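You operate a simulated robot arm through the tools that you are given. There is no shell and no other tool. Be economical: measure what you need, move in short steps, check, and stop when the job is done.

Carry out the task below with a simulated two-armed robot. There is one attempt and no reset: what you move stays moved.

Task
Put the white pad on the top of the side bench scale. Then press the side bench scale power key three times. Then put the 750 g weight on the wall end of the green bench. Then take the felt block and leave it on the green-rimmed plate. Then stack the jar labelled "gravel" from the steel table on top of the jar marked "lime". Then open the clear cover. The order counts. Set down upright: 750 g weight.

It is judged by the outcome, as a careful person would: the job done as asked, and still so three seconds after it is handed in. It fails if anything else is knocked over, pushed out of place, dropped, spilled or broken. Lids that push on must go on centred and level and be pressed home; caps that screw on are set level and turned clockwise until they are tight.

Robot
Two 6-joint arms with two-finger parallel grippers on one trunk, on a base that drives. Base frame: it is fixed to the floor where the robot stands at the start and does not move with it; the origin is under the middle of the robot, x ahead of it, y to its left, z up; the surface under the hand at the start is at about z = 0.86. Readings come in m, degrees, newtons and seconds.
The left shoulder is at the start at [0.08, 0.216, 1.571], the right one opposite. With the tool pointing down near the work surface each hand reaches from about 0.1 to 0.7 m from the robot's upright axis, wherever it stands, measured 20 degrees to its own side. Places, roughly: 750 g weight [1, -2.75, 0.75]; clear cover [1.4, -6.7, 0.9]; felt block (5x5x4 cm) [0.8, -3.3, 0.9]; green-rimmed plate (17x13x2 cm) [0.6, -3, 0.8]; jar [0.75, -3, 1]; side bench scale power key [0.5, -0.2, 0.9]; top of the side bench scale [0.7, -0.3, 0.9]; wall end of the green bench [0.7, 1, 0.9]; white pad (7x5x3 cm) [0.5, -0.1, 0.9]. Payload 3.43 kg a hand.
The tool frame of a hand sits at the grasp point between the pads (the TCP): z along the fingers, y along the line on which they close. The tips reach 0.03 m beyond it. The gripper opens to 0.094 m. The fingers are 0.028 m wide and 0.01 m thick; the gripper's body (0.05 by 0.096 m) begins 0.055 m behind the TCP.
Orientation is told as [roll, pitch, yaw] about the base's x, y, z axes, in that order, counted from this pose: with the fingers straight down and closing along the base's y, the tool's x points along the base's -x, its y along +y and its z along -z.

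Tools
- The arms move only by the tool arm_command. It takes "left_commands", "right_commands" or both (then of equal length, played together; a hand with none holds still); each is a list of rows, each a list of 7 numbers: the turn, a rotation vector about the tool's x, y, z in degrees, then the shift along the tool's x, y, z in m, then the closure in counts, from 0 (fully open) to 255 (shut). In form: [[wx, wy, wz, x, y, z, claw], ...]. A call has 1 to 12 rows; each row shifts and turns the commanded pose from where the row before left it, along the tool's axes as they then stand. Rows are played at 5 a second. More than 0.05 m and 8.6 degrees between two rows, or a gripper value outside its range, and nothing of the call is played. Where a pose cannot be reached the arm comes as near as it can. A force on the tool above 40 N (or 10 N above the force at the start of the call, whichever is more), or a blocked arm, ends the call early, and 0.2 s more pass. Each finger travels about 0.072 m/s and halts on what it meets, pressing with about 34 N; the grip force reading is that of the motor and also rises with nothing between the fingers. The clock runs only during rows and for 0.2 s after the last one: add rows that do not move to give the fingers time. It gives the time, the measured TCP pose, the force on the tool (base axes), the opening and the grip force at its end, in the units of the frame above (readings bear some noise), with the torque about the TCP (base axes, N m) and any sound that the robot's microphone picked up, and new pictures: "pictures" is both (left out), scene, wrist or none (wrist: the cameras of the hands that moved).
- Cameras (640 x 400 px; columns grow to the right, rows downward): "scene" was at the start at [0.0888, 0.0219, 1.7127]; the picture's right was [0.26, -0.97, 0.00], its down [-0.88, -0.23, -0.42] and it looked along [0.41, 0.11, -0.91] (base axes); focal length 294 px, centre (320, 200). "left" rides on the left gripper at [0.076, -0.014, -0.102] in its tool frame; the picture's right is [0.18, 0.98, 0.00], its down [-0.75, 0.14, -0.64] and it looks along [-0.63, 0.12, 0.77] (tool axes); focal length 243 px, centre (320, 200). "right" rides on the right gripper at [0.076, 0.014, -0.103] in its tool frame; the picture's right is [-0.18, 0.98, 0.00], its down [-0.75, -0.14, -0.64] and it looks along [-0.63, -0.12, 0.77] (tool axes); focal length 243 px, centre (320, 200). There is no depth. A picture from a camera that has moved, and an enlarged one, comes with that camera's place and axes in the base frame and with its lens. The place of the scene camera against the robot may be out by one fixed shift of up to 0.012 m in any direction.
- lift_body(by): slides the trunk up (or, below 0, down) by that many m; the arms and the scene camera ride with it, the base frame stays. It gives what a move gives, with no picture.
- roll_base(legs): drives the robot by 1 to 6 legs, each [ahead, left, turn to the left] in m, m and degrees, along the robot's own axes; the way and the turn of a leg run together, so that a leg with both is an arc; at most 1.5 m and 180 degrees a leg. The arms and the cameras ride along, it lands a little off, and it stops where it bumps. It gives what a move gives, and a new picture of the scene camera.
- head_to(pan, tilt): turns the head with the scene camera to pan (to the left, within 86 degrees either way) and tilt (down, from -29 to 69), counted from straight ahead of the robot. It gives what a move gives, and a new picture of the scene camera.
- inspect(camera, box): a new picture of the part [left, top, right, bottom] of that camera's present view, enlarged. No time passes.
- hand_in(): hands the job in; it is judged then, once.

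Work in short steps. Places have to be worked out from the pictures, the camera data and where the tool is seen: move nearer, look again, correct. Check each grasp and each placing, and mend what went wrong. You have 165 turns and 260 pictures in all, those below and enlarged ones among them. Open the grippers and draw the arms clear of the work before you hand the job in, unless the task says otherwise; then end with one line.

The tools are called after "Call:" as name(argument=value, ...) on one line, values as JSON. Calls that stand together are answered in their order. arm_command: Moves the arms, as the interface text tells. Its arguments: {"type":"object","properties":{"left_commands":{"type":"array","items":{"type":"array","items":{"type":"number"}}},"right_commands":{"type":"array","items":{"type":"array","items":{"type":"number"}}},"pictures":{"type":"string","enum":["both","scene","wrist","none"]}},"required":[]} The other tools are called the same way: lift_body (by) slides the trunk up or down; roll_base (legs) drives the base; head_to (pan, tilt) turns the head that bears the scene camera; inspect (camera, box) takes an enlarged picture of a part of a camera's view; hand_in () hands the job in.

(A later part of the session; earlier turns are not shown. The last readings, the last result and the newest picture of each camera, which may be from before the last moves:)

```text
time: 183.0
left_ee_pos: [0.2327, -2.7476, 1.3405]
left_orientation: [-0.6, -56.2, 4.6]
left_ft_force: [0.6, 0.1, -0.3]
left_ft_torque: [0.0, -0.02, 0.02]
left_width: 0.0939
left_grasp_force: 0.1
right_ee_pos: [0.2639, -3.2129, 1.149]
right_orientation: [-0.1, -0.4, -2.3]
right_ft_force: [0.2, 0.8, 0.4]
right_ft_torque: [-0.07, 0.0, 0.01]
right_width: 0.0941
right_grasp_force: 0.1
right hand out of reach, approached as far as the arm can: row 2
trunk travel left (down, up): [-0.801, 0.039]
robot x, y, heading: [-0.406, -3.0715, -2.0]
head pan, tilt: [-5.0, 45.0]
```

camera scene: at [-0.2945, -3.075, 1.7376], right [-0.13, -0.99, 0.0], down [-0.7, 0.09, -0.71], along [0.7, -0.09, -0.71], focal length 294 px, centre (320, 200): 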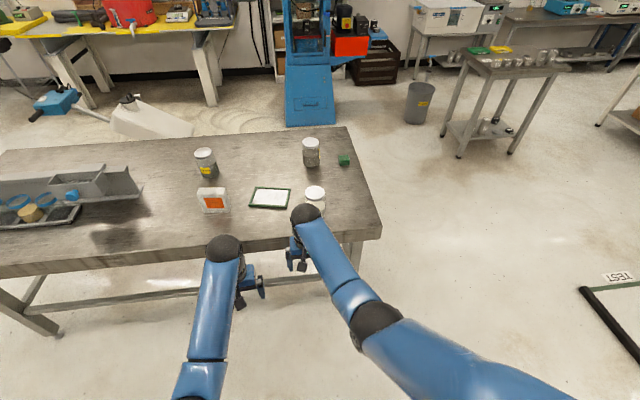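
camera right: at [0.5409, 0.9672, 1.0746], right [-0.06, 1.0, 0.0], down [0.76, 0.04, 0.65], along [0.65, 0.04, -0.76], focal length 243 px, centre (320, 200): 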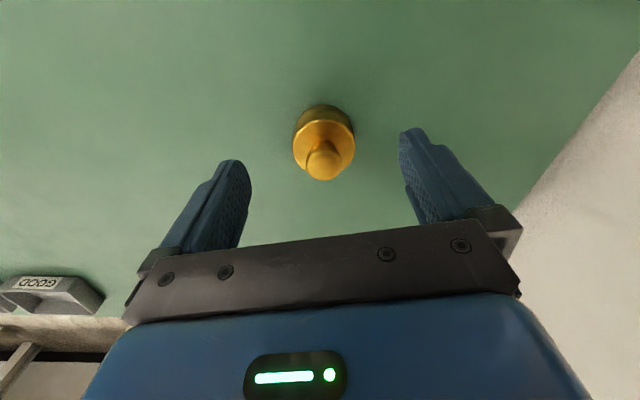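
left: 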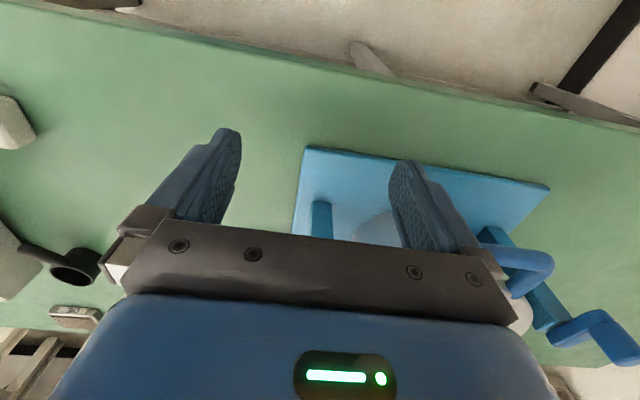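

Both hands are high. I drive up to the table edge, keeping the hands above the jars.

Call:
roll_base(legs=[[0.45, 0.02, 2.2]])

Call:
arm_command(right_commands=[[0, 0, 0, 0, -0.04, 0, 0], [0, 0, 0, 0, -0.04, 0, 0], [0, 0, 0, 0, -0.04, 0, 0], [0, 0, 0, 0, 0, 0, 0]], pictures="both")

```text
time: 185.7
left_ee_pos: [0.6567, -2.712, 1.3434]
left_orientation: [-0.7, -56.3, 6.9]
left_ft_force: [-0.8, -0.4, 0.8]
left_ft_torque: [0.01, 0.01, 0.03]
left_width: 0.094
left_grasp_force: 0.0
right_ee_pos: [0.7061, -3.1738, 1.15]
right_orientation: [-0.1, -0.5, 0.0]
right_ft_force: [-0.3, 0.8, 0.5]
right_ft_torque: [-0.01, -0.07, 0.03]
right_width: 0.0938
right_grasp_force: 0.0
trunk travel left (down, up): [-0.801, 0.039]
robot x, y, heading: [0.035, -3.0609, -0.2]
head pan, tilt: [-5.0, 45.0]
camera scene: at [0.1415, -3.0596, 1.738], right [-0.09, -1.0, 0.0], down [-0.7, 0.06, -0.71], along [0.71, -0.06, -0.71], focal length 294 px, centre (320, 200)
```

scene: 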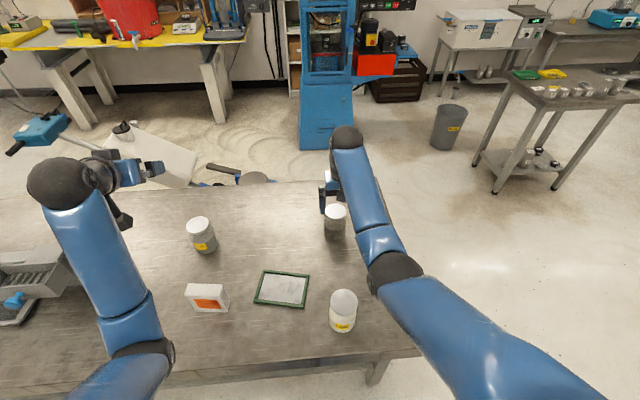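

```text
time: 186.7
left_ee_pos: [0.6596, -2.7114, 1.3403]
left_orientation: [-0.6, -56.1, 6.9]
left_ft_force: [-0.2, 0.1, -0.5]
left_ft_torque: [0.0, 0.02, -0.03]
left_width: 0.0941
left_grasp_force: 0.1
right_ee_pos: [0.7116, -3.2959, 1.1467]
right_orientation: [-0.1, -0.3, 0.2]
right_ft_force: [0.3, 0.0, -0.5]
right_ft_torque: [0.0, 0.01, -0.02]
right_width: 0.0942
right_grasp_force: 0.1
trunk travel left (down, up): [-0.801, 0.039]
robot x, y, heading: [0.0322, -3.0573, 0.0]
head pan, tilt: [-5.0, 45.0]
camera scene: at [0.1462, -3.0586, 1.7376], right [-0.09, -1.0, 0.0], down [-0.71, 0.06, -0.71], along [0.7, -0.06, -0.71], focal length 294 px, centre (320, 200)
camera right: at [0.6367, -3.2811, 1.2485], right [0.18, 0.98, 0.0], down [0.75, -0.14, 0.65], along [0.64, -0.12, -0.76], focal length 243 px, centre (320, 200)
```

scene: 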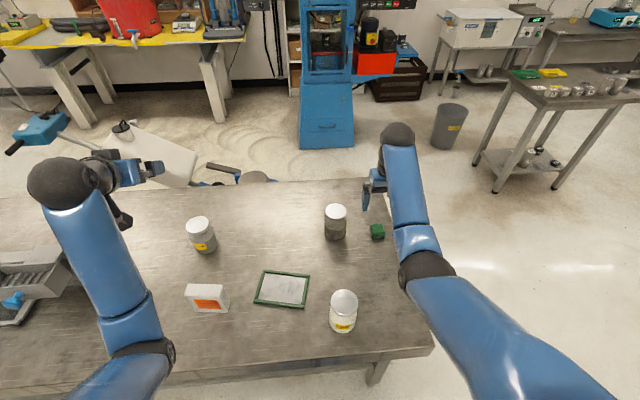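
right: 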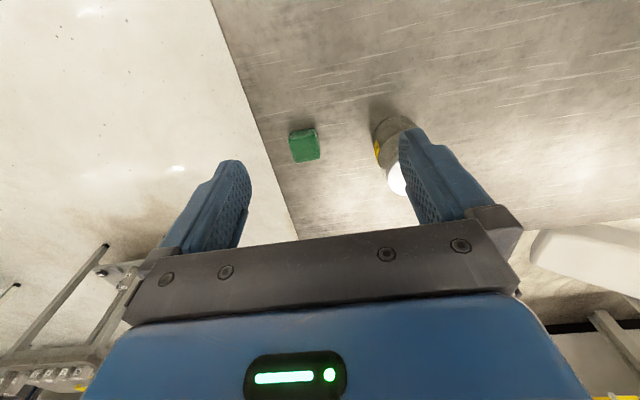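

The felt block is at about (0.823, -3.343). I read jar C's label and lower the trunk 0.15 m for reach.

Call:
inspect(camera="scene", box=[310, 190, 400, 340])

Call:
lift_body(by=-0.15)

```text
2.67 times, centred on (355, 265) of scene
camera zoom: at [0.1462, -3.0586, 1.7376], right [-0.09, -1.0, 0.0], down [-0.71, 0.06, -0.71], along [0.7, -0.06, -0.71], focal length 784 px, centre (227, 27)
```

zoom: 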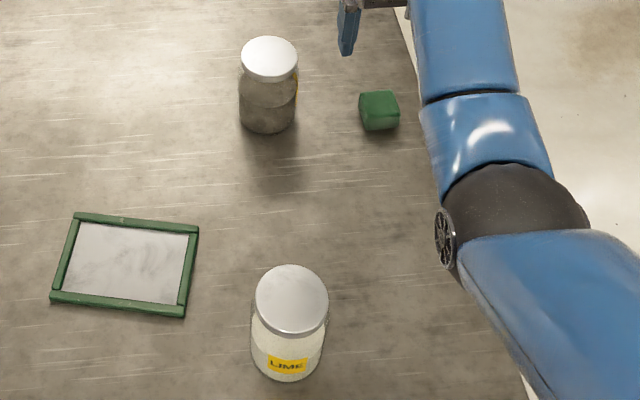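

```text
time: 188.4
left_ee_pos: [0.6585, -2.7123, 1.1907]
left_orientation: [-0.7, -56.2, 6.8]
left_ft_force: [0.7, 0.1, -0.7]
left_ft_torque: [-0.01, 0.03, 0.01]
left_width: 0.094
left_grasp_force: 0.0
right_ee_pos: [0.7113, -3.296, 0.9971]
right_orientation: [-0.1, -0.4, 0.0]
right_ft_force: [0.6, 0.3, 0.0]
right_ft_torque: [0.01, 0.0, 0.01]
right_width: 0.0942
right_grasp_force: 0.1
trunk travel left (down, up): [-0.651, 0.189]
robot x, y, heading: [0.0359, -3.0585, -0.2]
head pan, tilt: [-5.0, 45.0]
```

Jar C is LIME. I move the right hand over the felt block.

Call:
arm_command(right_commands=[[0, 0, 0, -0.02, -0.03, 0, 0], [0, 0, 0, -0.03, -0.017, 0, 0], [0, 0, 0, -0.04, 0, 0, 0], [0, 0, 0, -0.022, 0, 0.02, 0], [0, 0, 0, 0, 0, 0, 0]], pictures="wrist")

```text
time: 189.6
left_ee_pos: [0.6587, -2.7126, 1.1899]
left_orientation: [-0.6, -56.2, 6.9]
left_ft_force: [0.0, 0.8, 0.9]
left_ft_torque: [-0.01, 0.02, 0.03]
left_width: 0.0939
left_grasp_force: 0.0
right_ee_pos: [0.7844, -3.3366, 0.9905]
right_orientation: [-0.1, -0.4, 0.0]
right_ft_force: [-1.1, -0.6, -0.7]
right_ft_torque: [-0.02, 0.03, -0.03]
right_width: 0.094
right_grasp_force: 0.0
right hand out of reach, approached as far as the arm can: row 3, 4
trunk travel left (down, up): [-0.651, 0.189]
robot x, y, heading: [0.0356, -3.0569, -0.3]
head pan, tilt: [-5.0, 45.0]
camera right: at [0.7099, -3.3248, 1.0926], right [0.18, 0.98, 0.0], down [0.75, -0.14, 0.65], along [0.64, -0.12, -0.76], focal length 243 px, centre (320, 200)
```

right: 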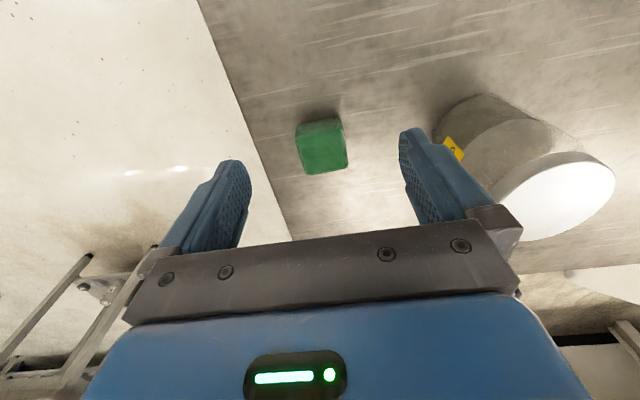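

I'm at the limit with the fingers vertical. Pitching 16° forward makes the approach line pass through the block, so I do that and descend along the fingers.

Call:
arm_command(right_commands=[[0, -8, 0, 0, -0.004, 0, 0], [0, -8, 0, 0, -0.003, 0, 0], [0, 0, 0, 0, 0, 0.03, 0], [0, 0, 0, 0, 0, 0.03, 0], [0, 0, 0, 0, 0, 0.02, 0], [0, 0, 0, 0, 0, 0, 0]], pictures="wrist")

```text
time: 191.0
left_ee_pos: [0.6581, -2.7122, 1.1906]
left_orientation: [-0.7, -56.2, 6.9]
left_ft_force: [0.7, -0.7, -0.1]
left_ft_torque: [-0.01, -0.01, 0.01]
left_width: 0.0941
left_grasp_force: 0.0
right_ee_pos: [0.8079, -3.3463, 0.9122]
right_orientation: [-0.2, -16.5, 0.1]
right_ft_force: [-0.4, 0.4, 0.5]
right_ft_torque: [-0.01, 0.03, 0.0]
right_width: 0.0941
right_grasp_force: 0.0
trunk travel left (down, up): [-0.651, 0.189]
robot x, y, heading: [0.0344, -3.0607, -0.1]
head pan, tilt: [-5.0, 45.0]
camera right: at [0.7072, -3.3317, 0.9884], right [0.18, 0.98, 0.05], down [0.54, -0.14, 0.83], along [0.82, -0.12, -0.56], focal length 243 px, centre (320, 200)
```

right: 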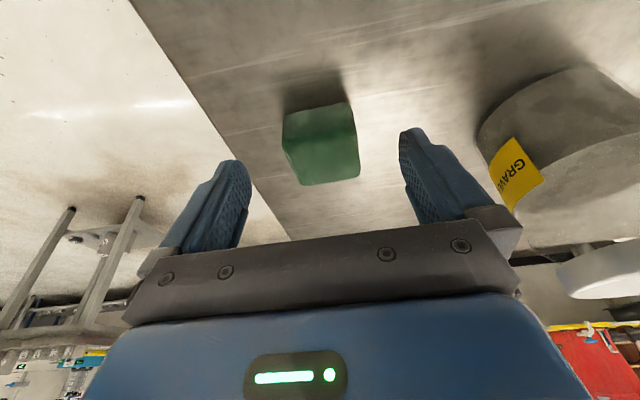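

The jar's label reads "GRAV…", confirming gravel. The block lies between the fingers, so I descend a little more and close.

Call:
arm_command(right_commands=[[0, 0, 0, 0, 0, 0.014, 0], [0, 0, 0, 0, 0, 0, 0], [0, 0, 0, 0, 0, 0, 150], [0, 0, 0, 0, 0, 0, 200], [0, 0, 0, 0, 0, 0, 200], [0, 0, 0, 0, 0, 0, 200]], pictures="wrist")

```text
time: 192.4
left_ee_pos: [0.6577, -2.7125, 1.1903]
left_orientation: [-0.7, -56.2, 6.7]
left_ft_force: [-0.4, -0.2, 0.1]
left_ft_torque: [0.0, 0.02, -0.01]
left_width: 0.0943
left_grasp_force: 0.1
right_ee_pos: [0.8093, -3.3459, 0.8993]
right_orientation: [-0.2, -16.5, 0.1]
right_ft_force: [0.7, -0.9, 0.0]
right_ft_torque: [0.0, -0.05, 0.03]
right_width: 0.0494
right_grasp_force: 34.2
trunk travel left (down, up): [-0.651, 0.189]
robot x, y, heading: [0.033, -3.058, 0.0]
head pan, tilt: [-5.0, 45.0]
camera right: at [0.7108, -3.3318, 0.9753], right [0.18, 0.98, 0.05], down [0.54, -0.14, 0.83], along [0.82, -0.12, -0.56], focal length 243 px, centre (320, 200)
```

right: 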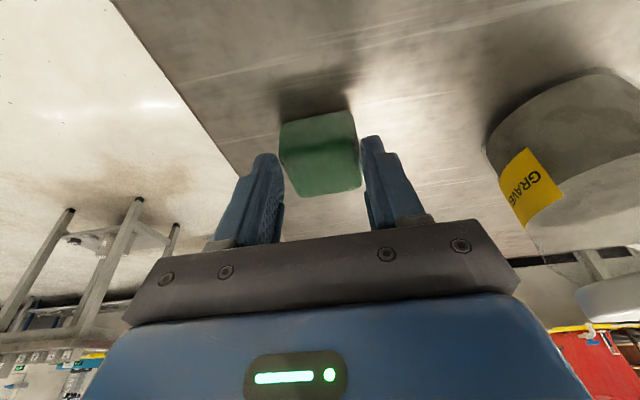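

Gripped at 0.049. I lift, draw back to the lane between the two jars (x≈0.65), then look before going sideways.

Call:
arm_command(right_commands=[[0, 0, 0, -0.0114, 0, -0.0384, 200], [0, 0, 0, -0.0114, 0, -0.0384, 200], [0, 0, 0, -0.0114, 0, -0.0384, 200], [0, 0, 0, 0.0384, 0, -0.0114, 200], [0, 0, 0, 0.0384, 0, -0.0114, 200], [0, 0, 0, 0.0384, 0, -0.0114, 200], [0, 0, 0, 0.0384, 0, -0.0114, 200], [0, 0, 0, 0, 0, 0, 200]], pictures="both")

```text
time: 194.2
left_ee_pos: [0.6598, -2.712, 1.1902]
left_orientation: [-0.6, -56.2, 6.8]
left_ft_force: [-0.2, -0.7, -0.2]
left_ft_torque: [0.01, -0.02, -0.01]
left_width: 0.094
left_grasp_force: 0.0
right_ee_pos: [0.6528, -3.3466, 1.0188]
right_orientation: [-0.1, -16.3, 0.1]
right_ft_force: [-1.1, 0.2, -1.4]
right_ft_torque: [-0.04, -0.02, -0.02]
right_width: 0.0488
right_grasp_force: 34.4
trunk travel left (down, up): [-0.651, 0.189]
robot x, y, heading: [0.0316, -3.0576, -0.2]
head pan, tilt: [-5.0, 45.0]
camera scene: at [0.1455, -3.0595, 1.5876], right [-0.09, -1.0, 0.0], down [-0.7, 0.06, -0.71], along [0.7, -0.06, -0.71], focal length 294 px, centre (320, 200)
camera right: at [0.5539, -3.3325, 1.0953], right [0.18, 0.98, 0.05], down [0.54, -0.14, 0.83], along [0.82, -0.12, -0.56], focal length 243 px, centre (320, 200)
```

scene: 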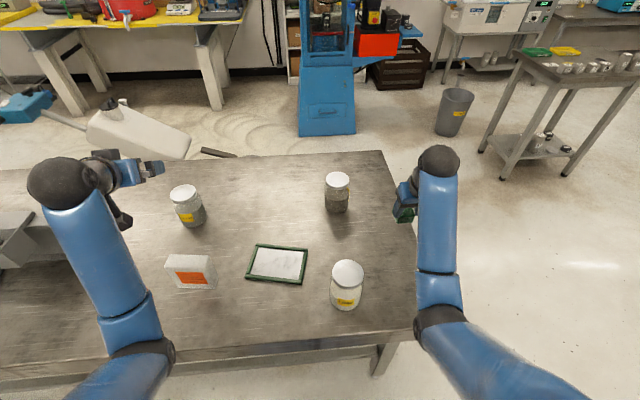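
right: 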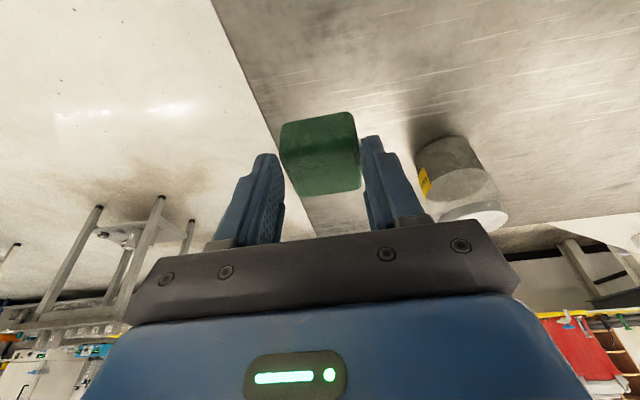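

I carry the block sideways over the lane to the plate, which is centred at about (0.615, -2.975).

Call:
arm_command(right_commands=[[0, 0, 0, 0, 0.04, 0, 200], [0, 0, 0, 0, 0.04, 0, 200], [0, 0, 0, 0, 0.04, 0, 200], [0, 0, 0, 0, 0.04, 0, 200], [0, 0, 0, 0, 0.04, 0, 200], [0, 0, 0, 0, 0.04, 0, 200], [0, 0, 0, 0, 0.04, 0, 200], [0, 0, 0, 0, 0.04, 0, 200], [0, 0, 0, 0, 0.04, 0, 200], [0, 0, 0, 0.036, 0.01, -0.011, 200], [0, 0, 0, 0.0, 0, 0, 200]], pictures="both")

```text
time: 196.6
left_ee_pos: [0.6583, -2.712, 1.1907]
left_orientation: [-0.6, -56.2, 6.8]
left_ft_force: [-0.2, -0.1, 0.4]
left_ft_torque: [0.02, 0.02, 0.01]
left_width: 0.094
left_grasp_force: 0.1
right_ee_pos: [0.6138, -2.9772, 1.0191]
right_orientation: [-0.1, -16.3, 0.0]
right_ft_force: [-0.4, 0.1, -0.6]
right_ft_torque: [0.01, 0.03, 0.03]
right_width: 0.0485
right_grasp_force: 34.4
right hand out of reach, approached as far as the arm can: row 1
trunk travel left (down, up): [-0.651, 0.189]
robot x, y, heading: [0.0348, -3.0563, -0.1]
head pan, tilt: [-5.0, 45.0]
camera scene: at [0.145, -3.06, 1.5877], right [-0.09, -1.0, 0.0], down [-0.7, 0.06, -0.71], along [0.7, -0.06, -0.71], focal length 294 px, centre (320, 200)
camera right: at [0.5146, -2.9634, 1.095], right [0.18, 0.98, 0.05], down [0.54, -0.14, 0.83], along [0.82, -0.12, -0.56], focal length 243 px, centre (320, 200)
```

scene: 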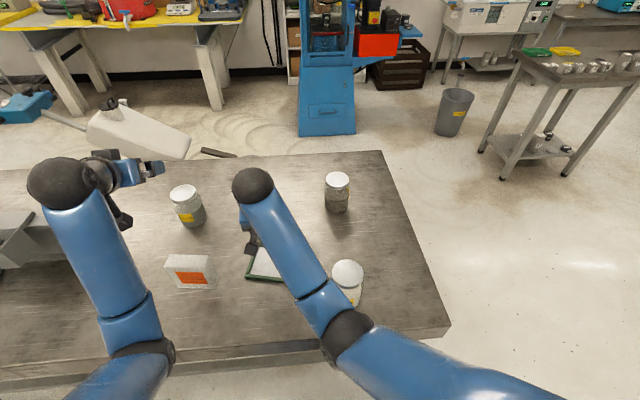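
right: 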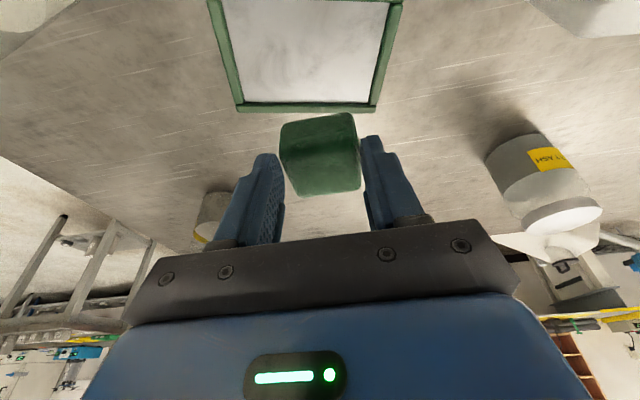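

The plate centre refines to about (0.60, -2.98). I lower the block onto it gently.

Call:
arm_command(right_commands=[[0, 0, 0, 0.0115, -0.003, -0.0034, 200], [0, 0, 0, 0.0099, 0, 0.0336, 200], [0, 0, 0, 0.0099, 0, 0.0336, 200], [0, 0, 0, 0.0043, 0, 0.0144, 200], [0, 0, 0, 0.0023, 0, 0.0077, 200], [0, 0, 0, 0.0014, 0, 0.0048, 200], [0, 0, 0, 0.0011, 0, 0.0038, 200], [0, 0, 0, 0, 0, 0, 200]], pictures="wrist")

```text
time: 198.4
left_ee_pos: [0.6588, -2.7119, 1.1904]
left_orientation: [-0.8, -56.2, 6.8]
left_ft_force: [0.1, -0.1, -0.2]
left_ft_torque: [0.03, -0.01, 0.03]
left_width: 0.0939
left_grasp_force: 0.0
right_ee_pos: [0.6047, -2.9803, 0.9146]
right_orientation: [-0.1, -16.3, 0.1]
right_ft_force: [-0.2, 0.2, -0.7]
right_ft_torque: [0.01, 0.0, 0.0]
right_width: 0.0485
right_grasp_force: 34.3
trunk travel left (down, up): [-0.651, 0.189]
robot x, y, heading: [0.0329, -3.0555, 0.0]
head pan, tilt: [-5.0, 45.0]
camera right: at [0.504, -2.9653, 0.9912], right [0.18, 0.98, 0.05], down [0.54, -0.14, 0.83], along [0.82, -0.12, -0.56], focal length 243 px, centre (320, 200)
```

right: 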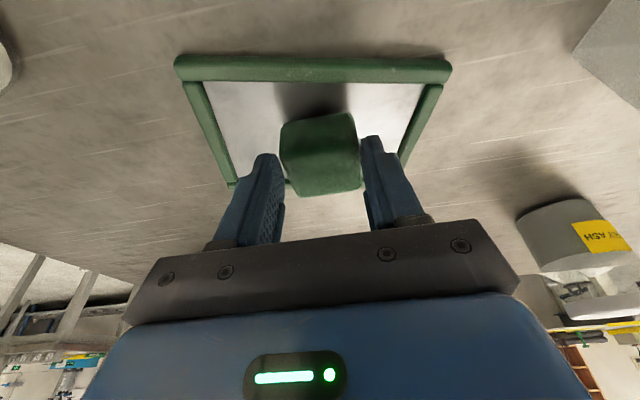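

It is just above the plate with no contact yet. I creep down.

Call:
arm_command(right_commands=[[0, 0, 0, 0.0008, 0, 0.003, 200], [0, 0, 0, 0.0008, 0, 0.003, 200], [0, 0, 0, 0.0006, 0, 0.002, 200], [0, 0, 0, 0, 0, 0, 200]], pictures="none")

```text
time: 199.4
left_ee_pos: [0.6591, -2.7119, 1.191]
left_orientation: [-0.7, -56.2, 6.8]
left_ft_force: [0.4, -0.5, -0.4]
left_ft_torque: [0.01, 0.02, 0.01]
left_width: 0.0941
left_grasp_force: 0.2
right_ee_pos: [0.6031, -2.9808, 0.9079]
right_orientation: [-0.1, -16.4, 0.2]
right_ft_force: [0.8, -0.3, -0.6]
right_ft_torque: [0.0, 0.02, -0.02]
right_width: 0.0488
right_grasp_force: 34.3
trunk travel left (down, up): [-0.651, 0.189]
robot x, y, heading: [0.0315, -3.0616, -0.1]
head pan, tilt: [-5.0, 45.0]
```

Call:
arm_command(right_commands=[[0, 0, 0, 0.0006, 0, 0.002, 200], [0, 0, 0, 0.0006, 0, 0.002, 200], [0, 0, 0, 0, 0, 0, 200]], pictures="wrist")

```text
time: 200.2
left_ee_pos: [0.6571, -2.7123, 1.1923]
left_orientation: [-0.6, -56.1, 6.8]
left_ft_force: [1.0, 0.2, 0.3]
left_ft_torque: [0.0, -0.01, 0.02]
left_width: 0.0939
left_grasp_force: 0.1
right_ee_pos: [0.6047, -2.9793, 0.9044]
right_orientation: [0.1, -16.6, -0.1]
right_ft_force: [3.5, -2.9, 14.2]
right_ft_torque: [-0.38, -0.26, 0.0]
right_width: 0.0486
right_grasp_force: 33.9
trunk travel left (down, up): [-0.651, 0.189]
robot x, y, heading: [0.0335, -3.0589, -0.1]
head pan, tilt: [-5.0, 45.0]
camera right: at [0.5037, -2.9659, 0.9807], right [0.18, 0.98, 0.05], down [0.54, -0.14, 0.83], along [0.82, -0.12, -0.55], focal length 243 px, centre (320, 200)
```

right: 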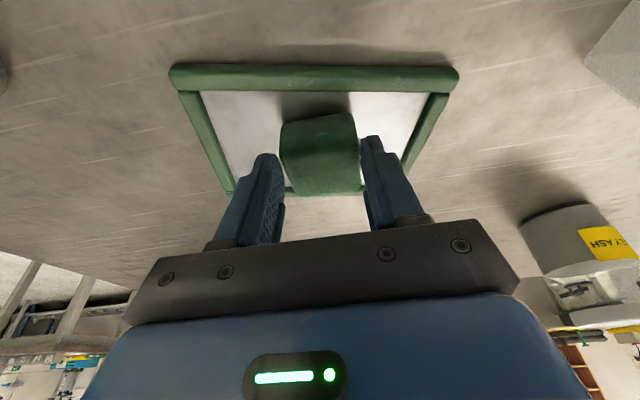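

Contact at 14 N. I release and withdraw back along the fingers.

Call:
arm_command(right_commands=[[0, 0, 0, 0, 0, -0.001, 120], [0, 0, 0, 0, 0, 0, 0], [0, 0, 0, 0, 0, 0, 0], [0, 0, 0, 0, 0, 0, 0], [0, 0, 0, 0, 0, -0.03, 0], [0, 0, 0, 0, 0, -0.04, 0], [0, 0, 0, 0, 0, -0.04, 0], [0, 0, 0, 0, 0, 0, 0]], pictures="wrist")

```text
time: 202.0
left_ee_pos: [0.6591, -2.7116, 1.1906]
left_orientation: [-0.7, -56.2, 6.7]
left_ft_force: [0.9, 1.5, 0.3]
left_ft_torque: [-0.02, 0.0, -0.01]
left_width: 0.0941
left_grasp_force: 0.1
right_ee_pos: [0.5736, -2.9801, 1.0087]
right_orientation: [-0.2, -16.3, 0.1]
right_ft_force: [0.5, -0.9, -0.3]
right_ft_torque: [0.0, -0.04, -0.03]
right_width: 0.0942
right_grasp_force: 0.1
trunk travel left (down, up): [-0.651, 0.189]
robot x, y, heading: [0.0347, -3.0554, -0.1]
head pan, tilt: [-5.0, 45.0]
camera right: at [0.4725, -2.9655, 1.0853], right [0.18, 0.98, 0.05], down [0.54, -0.14, 0.83], along [0.82, -0.12, -0.56], focal length 243 px, centre (320, 200)
```

right: 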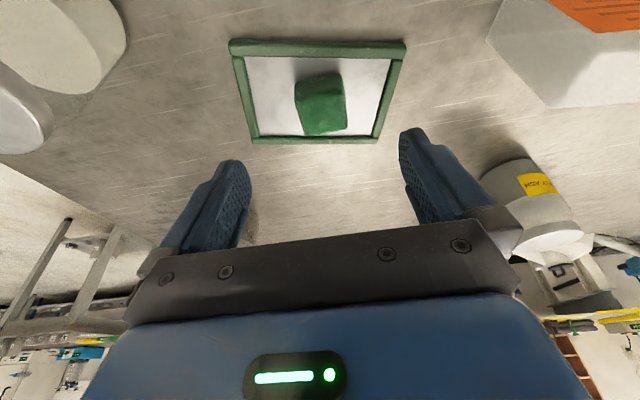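

The felt block rests inside the green rim. Next is the gravel jar: I move the open right hand to a standoff before it at about (0.70, -3.175, 1.04) and refine its place.

Call:
arm_command(right_commands=[[0, 0, 0, -0.0085, 0, -0.0288, 0], [0, 0, 0, -0.024, -0.039, 0.0071, 0], [0, 0, 0, -0.024, -0.039, 0.0071, 0], [0, 0, 0, -0.024, -0.039, 0.0071, 0], [0, 0, 0, -0.024, -0.039, 0.0071, 0], [0, 0, 0, -0.024, -0.039, 0.0071, 0], [0, 0, 0, 0, 0, 0, 0]], pictures="both")

```text
time: 203.6
left_ee_pos: [0.6576, -2.713, 1.1906]
left_orientation: [-0.7, -56.2, 6.9]
left_ft_force: [0.6, -0.5, 0.2]
left_ft_torque: [-0.01, 0.02, -0.03]
left_width: 0.0941
left_grasp_force: 0.0
right_ee_pos: [0.7103, -3.1659, 1.0236]
right_orientation: [-0.1, -16.5, 0.1]
right_ft_force: [0.0, 0.3, -0.1]
right_ft_torque: [0.0, -0.04, 0.03]
right_width: 0.0937
right_grasp_force: 0.0
right hand out of reach, approached as far as the arm can: row 1
trunk travel left (down, up): [-0.651, 0.189]
robot x, y, heading: [0.0352, -3.0583, -0.2]
head pan, tilt: [-5.0, 45.0]
camera scene: at [0.1446, -3.0586, 1.5877], right [-0.09, -1.0, 0.0], down [-0.7, 0.06, -0.71], along [0.7, -0.06, -0.71], focal length 294 px, centre (320, 200)
camera right: at [0.6112, -3.1513, 1.1001], right [0.18, 0.98, 0.05], down [0.54, -0.14, 0.83], along [0.82, -0.12, -0.56], focal length 243 px, centre (320, 200)
```

scene: 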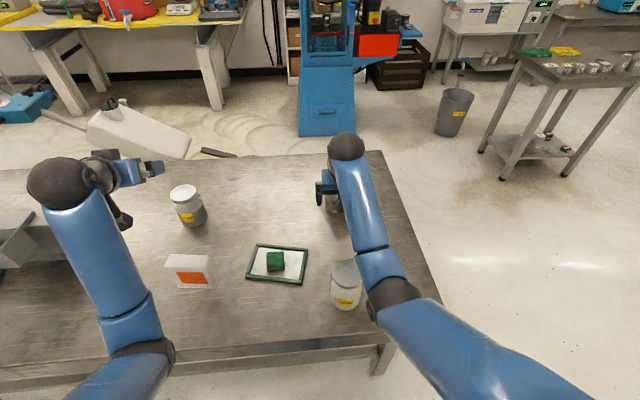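
right: 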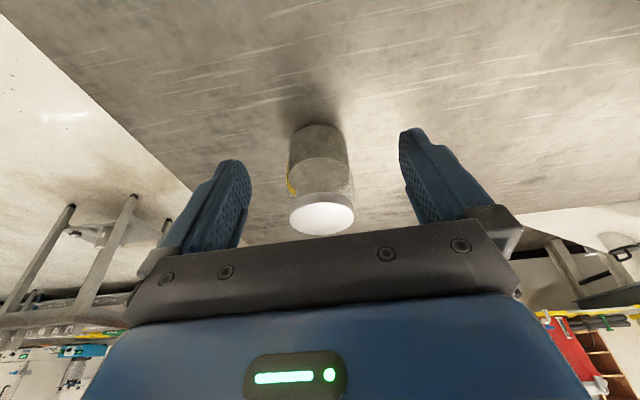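

The jar is centred at about (0.835, -3.184) with its lid near z=0.965. I pitch to about 30° for reach and take a standoff in line with it.

Call:
arm_command(right_commands=[[0, -7, 0, 0, 0, 0, 0], [0, -7, 0, 0, 0, 0, 0], [0, 0, 0, -0.0325, -0.009, 0.004, 0], [0, 0, 0, -0.0325, -0.009, 0.004, 0], [0, 0, 0, 0, 0, 0, 0]], pictures="wrist")

```text
time: 204.8
left_ee_pos: [0.6568, -2.7123, 1.192]
left_orientation: [-0.6, -56.2, 6.9]
left_ft_force: [-0.2, 0.0, -0.9]
left_ft_torque: [-0.01, 0.0, 0.0]
left_width: 0.0938
left_grasp_force: 0.0
right_ee_pos: [0.7712, -3.1852, 1.0474]
right_orientation: [-0.1, -30.5, 0.1]
right_ft_force: [0.4, 0.4, 0.8]
right_ft_torque: [0.0, -0.02, 0.03]
right_width: 0.0941
right_grasp_force: 0.1
trunk travel left (down, up): [-0.651, 0.189]
robot x, y, heading: [0.0309, -3.0562, -0.2]
head pan, tilt: [-5.0, 45.0]
camera right: at [0.6563, -3.1704, 1.096], right [0.16, 0.98, 0.09], down [0.33, -0.14, 0.94], along [0.93, -0.12, -0.34], focal length 243 px, centre (320, 200)
```

right: 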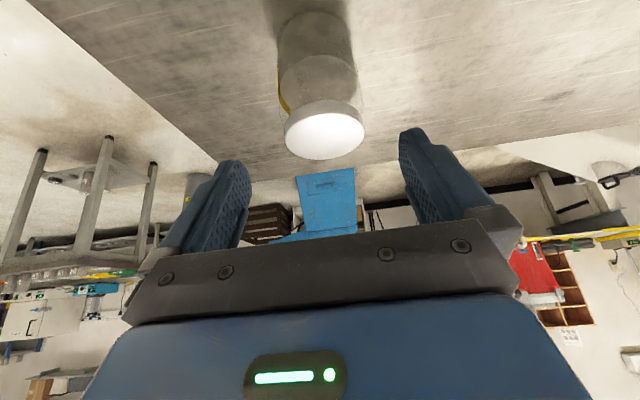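

The line is right: straight along the fingers leads to the jar at (0.838, -3.184). I advance in steps.

Call:
arm_command(right_commands=[[0, 0, 0, 0, 0.001, 0.035, 0], [0, 0, 0, 0, 0, 0.035, 0], [0, 0, 0, 0, 0, 0.03, 0], [0, 0, 0, 0, 0, 0.02, 0], [0, 0, 0, 0, 0, 0, 0]], pictures="wrist")

```text
time: 206.0
left_ee_pos: [0.6581, -2.7119, 1.1907]
left_orientation: [-0.7, -56.2, 6.8]
left_ft_force: [-0.3, -0.7, 0.1]
left_ft_torque: [-0.02, -0.02, 0.03]
left_width: 0.094
left_grasp_force: 0.0
right_ee_pos: [0.8341, -3.1855, 0.9425]
right_orientation: [-0.1, -30.4, 0.2]
right_ft_force: [0.1, 0.1, -0.2]
right_ft_torque: [-0.01, 0.0, -0.01]
right_width: 0.094
right_grasp_force: 0.2
trunk travel left (down, up): [-0.651, 0.189]
robot x, y, heading: [0.0329, -3.0576, 0.0]
head pan, tilt: [-5.0, 45.0]
camera right: at [0.719, -3.1714, 0.9919], right [0.16, 0.98, 0.09], down [0.33, -0.14, 0.94], along [0.93, -0.12, -0.34], focal length 243 px, centre (320, 200)
```

right: 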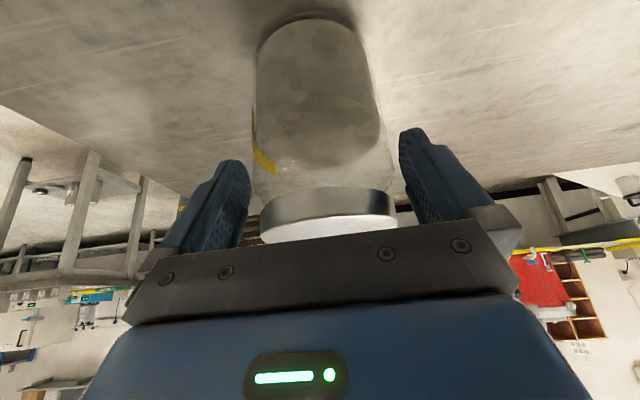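

The jar is between the fingers with clearance, so I close.

Call:
arm_command(right_commands=[[0, 0, 0, 0, 0, 0, 40], [0, 0, 0, 0, 0, 0, 80], [0, 0, 0, 0, 0, 0, 140], [0, 0, 0, 0, 0, 0, 180], [0, 0, 0, 0, 0, 0, 180]], pictures="wrist")

```text
time: 207.2
left_ee_pos: [0.6589, -2.7118, 1.1905]
left_orientation: [-0.7, -56.2, 6.9]
left_ft_force: [0.5, -0.1, 0.1]
left_ft_torque: [-0.02, -0.02, 0.02]
left_width: 0.0941
left_grasp_force: 0.1
right_ee_pos: [0.8355, -3.1856, 0.942]
right_orientation: [-0.1, -30.3, 0.1]
right_ft_force: [-0.5, 0.3, 0.8]
right_ft_torque: [0.07, -0.05, -0.01]
right_width: 0.0826
right_grasp_force: 34.5
trunk travel left (down, up): [-0.651, 0.189]
robot x, y, heading: [0.0345, -3.0587, -0.2]
head pan, tilt: [-5.0, 45.0]
camera right: at [0.7188, -3.1711, 0.9922], right [0.16, 0.98, 0.09], down [0.33, -0.14, 0.94], along [0.93, -0.12, -0.34], focal length 243 px, centre (320, 200)
```

right: 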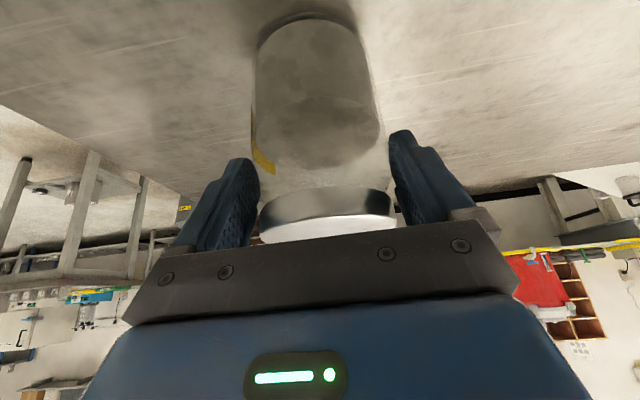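

Gripped at 0.083. I lift straight up 0.13 m and check it hangs upright.

Call:
arm_command(right_commands=[[0, 0, 0, -0.0101, 0, -0.0172, 180], [0, 0, 0, -0.0152, 0, -0.0259, 180], [0, 0, 0, -0.0202, 0, -0.0345, 180], [0, 0, 0, -0.0202, 0, -0.0345, 180], [0, 0, 0, 0, 0, 0, 180]], pictures="both")

```text
time: 208.4
left_ee_pos: [0.6596, -2.7122, 1.1916]
left_orientation: [-0.6, -56.2, 6.8]
left_ft_force: [0.4, 0.8, 1.2]
left_ft_torque: [0.01, -0.01, 0.03]
left_width: 0.0938
left_grasp_force: 0.1
right_ee_pos: [0.8328, -3.185, 1.0738]
right_orientation: [-0.1, -30.3, 0.2]
right_ft_force: [-0.2, 0.1, -5.6]
right_ft_torque: [0.03, 0.1, 0.0]
right_width: 0.0822
right_grasp_force: 34.6
trunk travel left (down, up): [-0.651, 0.189]
robot x, y, heading: [0.0311, -3.0583, -0.2]
head pan, tilt: [-5.0, 45.0]
camera scene: at [0.1462, -3.0596, 1.5875], right [-0.09, -1.0, 0.0], down [-0.71, 0.06, -0.71], along [0.7, -0.06, -0.71], focal length 294 px, centre (320, 200)
camera right: at [0.7168, -3.1709, 1.1243], right [0.16, 0.98, 0.09], down [0.33, -0.14, 0.93], along [0.93, -0.12, -0.34], focal length 243 px, centre (320, 200)
```

scene: 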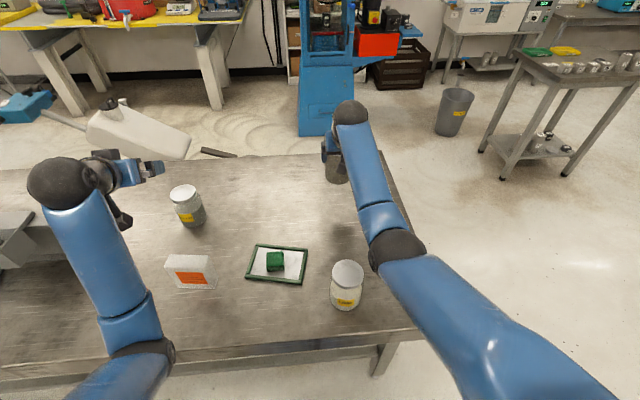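
right: 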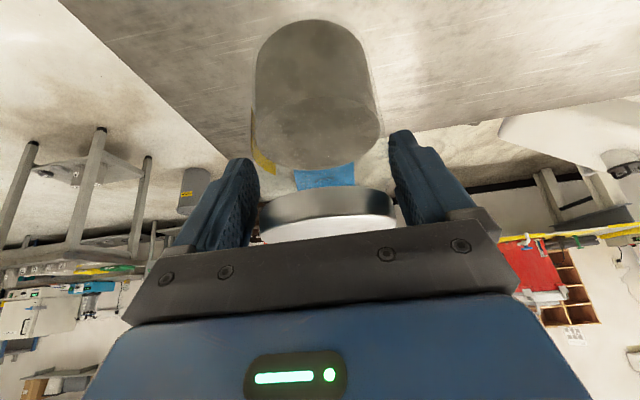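

The jar is upright in the hand. I move the base rather than fold the arm: left 0.15 m, then back 0.23 m, which brings the jar beside the lime jar. From there the wrist camera can sight the lid.

Call:
roll_base(legs=[[0, 0.15, 0], [-0.23, 0, 0]])

Call:
arm_command(right_commands=[[0, 0, 0, 0.0173, 0, -0.0101, 180], [0, 0, 0, 0.0259, 0, -0.0152, 180], [0, 0, 0, 0.0259, 0, -0.0152, 180], [0, 0, 0, 0.0173, 0, -0.0101, 180], [0, 0, 0, 0, 0, 0, 180]], pictures="both")

```text
time: 211.1
left_ee_pos: [0.4388, -2.5691, 1.1893]
left_orientation: [-0.6, -56.0, 6.3]
left_ft_force: [0.4, 0.8, -0.5]
left_ft_torque: [0.0, 0.01, 0.03]
left_width: 0.0939
left_grasp_force: 0.1
right_ee_pos: [0.6077, -3.0417, 1.072]
right_orientation: [-0.1, -30.2, -0.4]
right_ft_force: [0.2, 0.1, -6.1]
right_ft_torque: [0.0, 0.09, -0.03]
right_width: 0.0824
right_grasp_force: 33.8
trunk travel left (down, up): [-0.651, 0.189]
robot x, y, heading: [-0.1914, -2.91, -0.5]
head pan, tilt: [-5.0, 45.0]
camera scene: at [-0.076, -2.9114, 1.5871], right [-0.1, -1.0, 0.0], down [-0.71, 0.07, -0.7], along [0.7, -0.07, -0.71], focal length 294 px, centre (320, 200)
```

scene: 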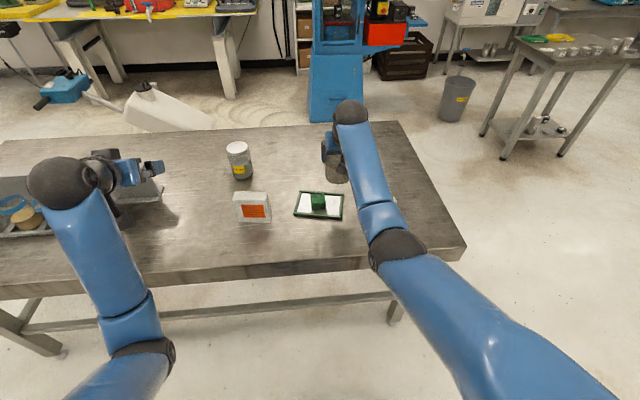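

```text
time: 212.3
left_ee_pos: [0.4363, -2.5688, 1.1895]
left_orientation: [-0.6, -56.1, 6.3]
left_ft_force: [-0.1, 0.1, -0.4]
left_ft_torque: [0.02, -0.02, 0.02]
left_width: 0.0942
left_grasp_force: 0.1
right_ee_pos: [0.5047, -3.0422, 1.0752]
right_orientation: [-0.2, -30.2, -0.4]
right_ft_force: [1.4, -0.3, -5.4]
right_ft_torque: [0.01, 0.1, 0.03]
right_width: 0.0823
right_grasp_force: 34.0
trunk travel left (down, up): [-0.651, 0.189]
robot x, y, heading: [-0.1917, -2.9086, -0.6]
head pan, tilt: [-5.0, 45.0]
camera scene: at [-0.0792, -2.9111, 1.5874], right [-0.1, -1.0, 0.0], down [-0.71, 0.07, -0.71], along [0.7, -0.07, -0.71], focal length 294 px, centre (320, 200)
camera right: at [0.3891, -3.0269, 1.1246], right [0.17, 0.98, 0.09], down [0.33, -0.14, 0.93], along [0.93, -0.13, -0.34], focal length 243 px, centre (320, 200)
```

scene: 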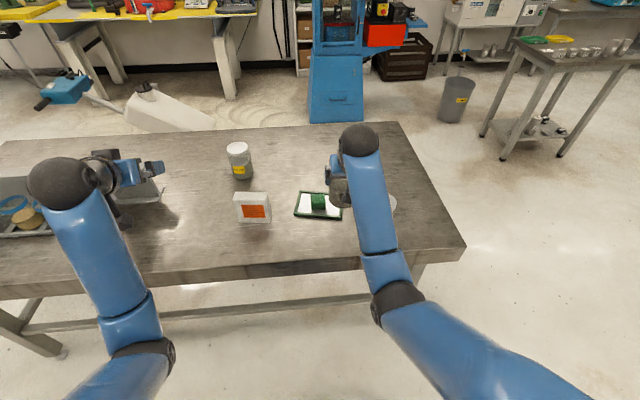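
right: 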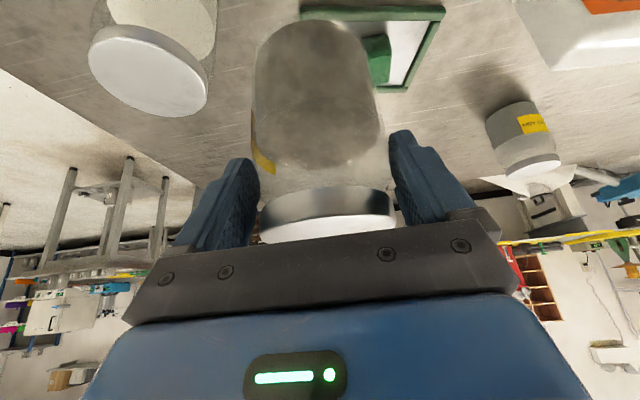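

The lime jar's lid is in view at the upper left. I enlarge it for a precise centre.

Call:
inspect(camera="right", box=[60, 0, 260, 125])

```text
3.20 times, centred on (160, 62) of right
camera zoom: at [0.3891, -3.0269, 1.1246], right [0.17, 0.98, 0.09], down [0.33, -0.14, 0.93], along [0.93, -0.13, -0.34], focal length 776 px, centre (832, 640)
```

zoom: 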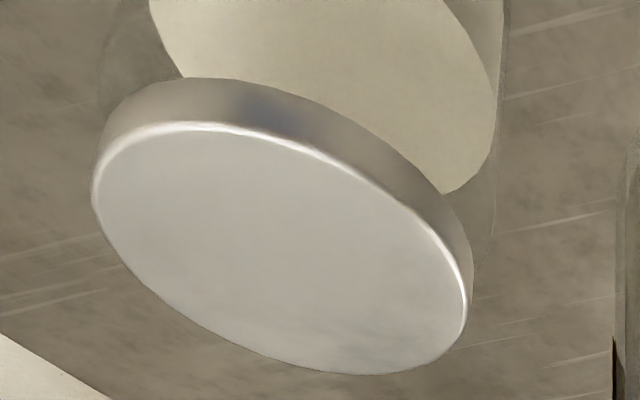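

The lime jar's lid centre works out to (0.507, -3.165) at z≈0.964. The gravel jar's axis sits about 8 mm ahead of the TCP, so I move the TCP over (0.499, -3.166) at the present height.

Call:
arm_command(right_commands=[[0, 0, 0, 0.002, -0.035, -0.001, 180], [0, 0, 0, 0.002, -0.035, -0.001, 180], [0, 0, 0, 0.001, -0.035, -0.001, 180], [0, 0, 0, 0, -0.019, 0, 180], [0, 0, 0, 0, 0, 0, 180]], pictures="both")

```text
time: 213.5
left_ee_pos: [0.4347, -2.5691, 1.1908]
left_orientation: [-0.6, -56.1, 6.2]
left_ft_force: [0.3, 0.3, 0.0]
left_ft_torque: [-0.02, -0.03, -0.02]
left_width: 0.0941
left_grasp_force: 0.1
right_ee_pos: [0.4961, -3.167, 1.0761]
right_orientation: [-0.1, -30.3, -0.5]
right_ft_force: [0.2, -0.3, -5.4]
right_ft_torque: [-0.02, 0.15, -0.02]
right_width: 0.0824
right_grasp_force: 33.8
trunk travel left (down, up): [-0.651, 0.189]
robot x, y, heading: [-0.1896, -2.9082, -0.6]
head pan, tilt: [-5.0, 45.0]
camera scene: at [-0.0802, -2.9109, 1.5875], right [-0.1, -1.0, 0.0], down [-0.7, 0.07, -0.71], along [0.7, -0.07, -0.71], focal length 294 px, centre (320, 200)
camera right: at [0.3808, -3.1516, 1.1262], right [0.17, 0.98, 0.09], down [0.33, -0.14, 0.93], along [0.93, -0.13, -0.34], focal length 243 px, centre (320, 200)
```

scene: 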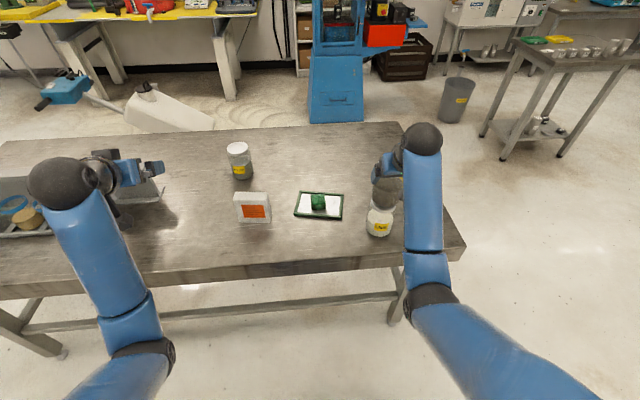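
right: 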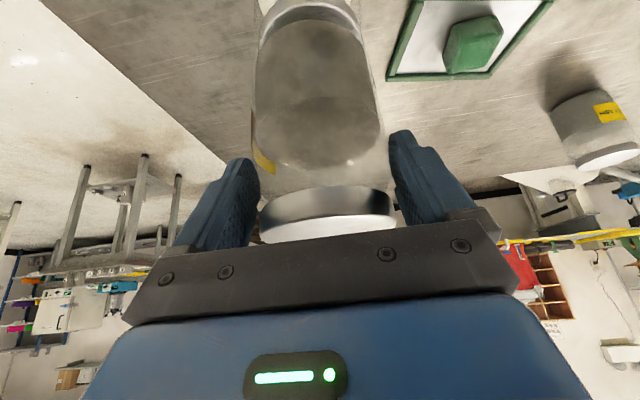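

Call:
inspect(camera="right", box=[240, 0, 400, 100])

Call:
inspect(camera="scene", box=[350, 160, 430, 250])

```text
4.00 times, centred on (320, 50) of right
camera zoom: at [0.3808, -3.1516, 1.1262], right [0.17, 0.98, 0.09], down [0.33, -0.14, 0.93], along [0.93, -0.13, -0.34], focal length 970 px, centre (320, 800)
```

zoom: 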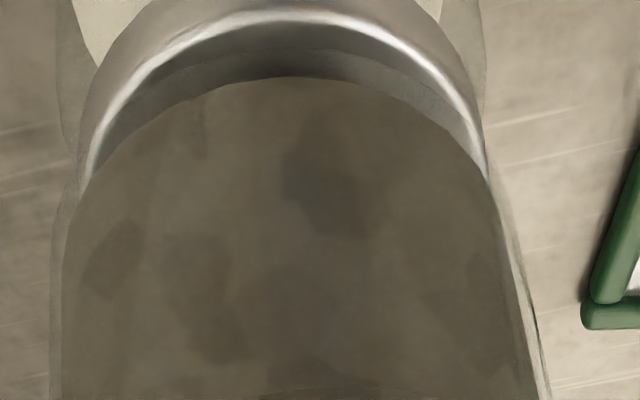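

```text
4.44 times, centred on (390, 205) of scene
camera zoom: at [-0.0802, -2.9109, 1.5875], right [-0.1, -1.0, 0.0], down [-0.7, 0.07, -0.71], along [0.7, -0.07, -0.71], focal length 1307 px, centre (9, 178)
```

zoom: 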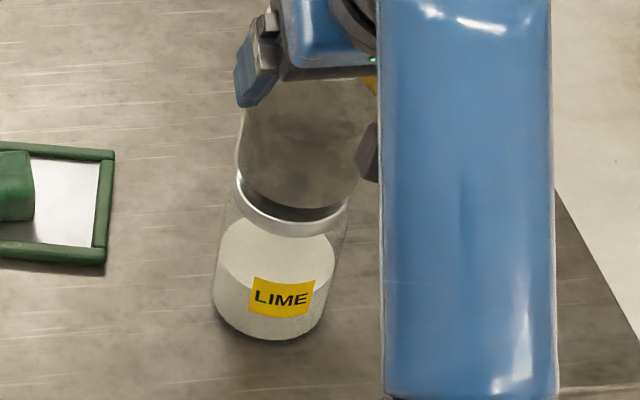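

The two jars line up within a few mm. I nudge 4 mm ahead and lower gently until contact.

Call:
arm_command(right_commands=[[0, 0, 0, -0.0035, 0.002, 0.002, 180], [0, 0, 0, 0.0051, 0, 0.0086, 180], [0, 0, 0, 0.004, 0, 0.0069, 180], [0, 0, 0, 0.0015, 0, 0.0026, 180], [0, 0, 0, 0.001, 0, 0.0017, 180], [0, 0, 0, 0, 0, 0, 180]], pictures="wrist")

```text
time: 214.9
left_ee_pos: [0.4316, -2.5683, 1.1929]
left_orientation: [-0.8, -56.4, 6.4]
left_ft_force: [0.4, 0.1, -0.6]
left_ft_torque: [0.02, -0.01, 0.0]
left_width: 0.0937
left_grasp_force: 0.1
right_ee_pos: [0.4993, -3.1632, 1.0597]
right_orientation: [-0.2, -31.2, -0.5]
right_ft_force: [2.7, -3.9, 32.9]
right_ft_torque: [-0.1, -0.77, -0.08]
right_width: 0.0824
right_grasp_force: 34.3
trunk travel left (down, up): [-0.651, 0.189]
robot x, y, heading: [-0.1913, -2.9109, -0.6]
head pan, tilt: [-5.0, 45.0]
camera right: at [0.3829, -3.1476, 1.1076], right [0.17, 0.98, 0.09], down [0.31, -0.14, 0.94], along [0.94, -0.13, -0.33], focal length 243 px, centre (320, 200)
```

right: 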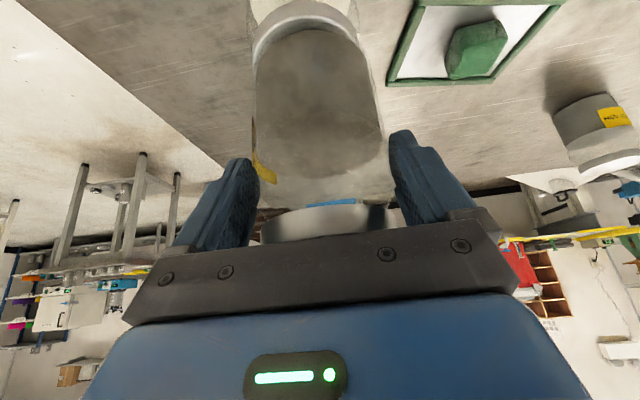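

Contact came earlier than expected, at 33 N. I ease up a few mm to take the load off and check the alignment.

Call:
arm_command(right_commands=[[0, 0, 0, -0.0015, 0, -0.0026, 180], [0, 0, 0, -0.001, 0, -0.0017, 180], [0, 0, 0, 0, 0, 0, 180]], pictures="wrist")

Call:
inspect(camera="scene", box=[350, 160, 430, 250])

Call:
inspect(camera="right", box=[240, 0, 400, 100])

```text
time: 215.7
left_ee_pos: [0.4335, -2.5675, 1.192]
left_orientation: [-0.7, -56.3, 6.4]
left_ft_force: [0.4, -0.1, 0.1]
left_ft_torque: [-0.04, 0.0, -0.02]
left_width: 0.0943
left_grasp_force: 0.1
right_ee_pos: [0.4994, -3.1627, 1.0601]
right_orientation: [-0.1, -30.6, -0.4]
right_ft_force: [2.5, -1.4, 18.4]
right_ft_torque: [-0.1, -1.18, -0.04]
right_width: 0.0824
right_grasp_force: 34.3
trunk travel left (down, up): [-0.651, 0.189]
robot x, y, heading: [-0.1918, -2.9099, -0.6]
head pan, tilt: [-5.0, 45.0]
camera right: at [0.3839, -3.1478, 1.109], right [0.17, 0.98, 0.09], down [0.32, -0.14, 0.94], along [0.93, -0.13, -0.34], focal length 243 px, centre (320, 200)
```

right: 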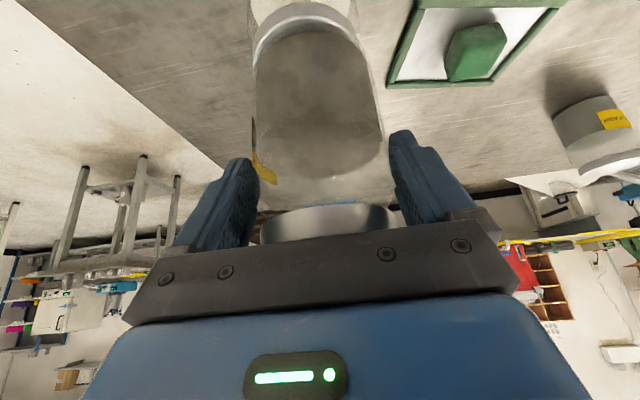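

```text
4.44 times, centred on (390, 205) of scene
camera zoom: at [-0.0844, -2.9098, 1.5878], right [-0.1, -1.0, 0.0], down [-0.7, 0.07, -0.71], along [0.7, -0.07, -0.71], focal length 1307 px, centre (9, 178)
```

zoom: 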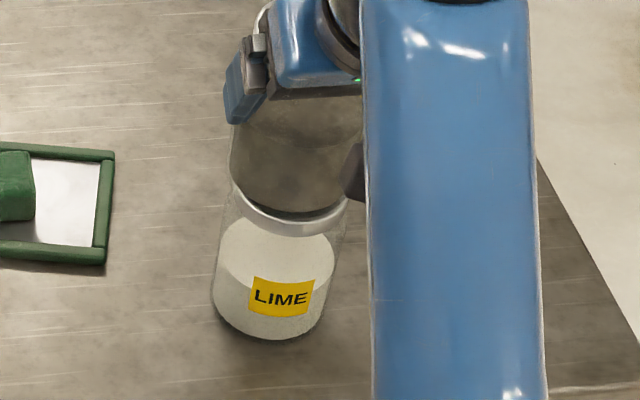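

```text
4.00 times, centred on (320, 50) of right
camera zoom: at [0.3839, -3.1478, 1.109], right [0.17, 0.98, 0.09], down [0.32, -0.14, 0.94], along [0.93, -0.13, -0.34], focal length 970 px, centre (320, 800)
```

zoom: 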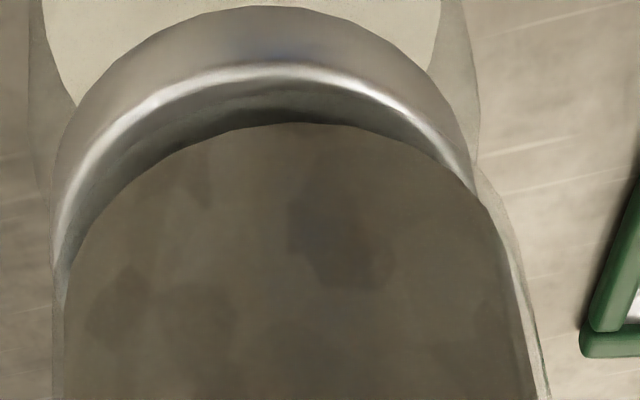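

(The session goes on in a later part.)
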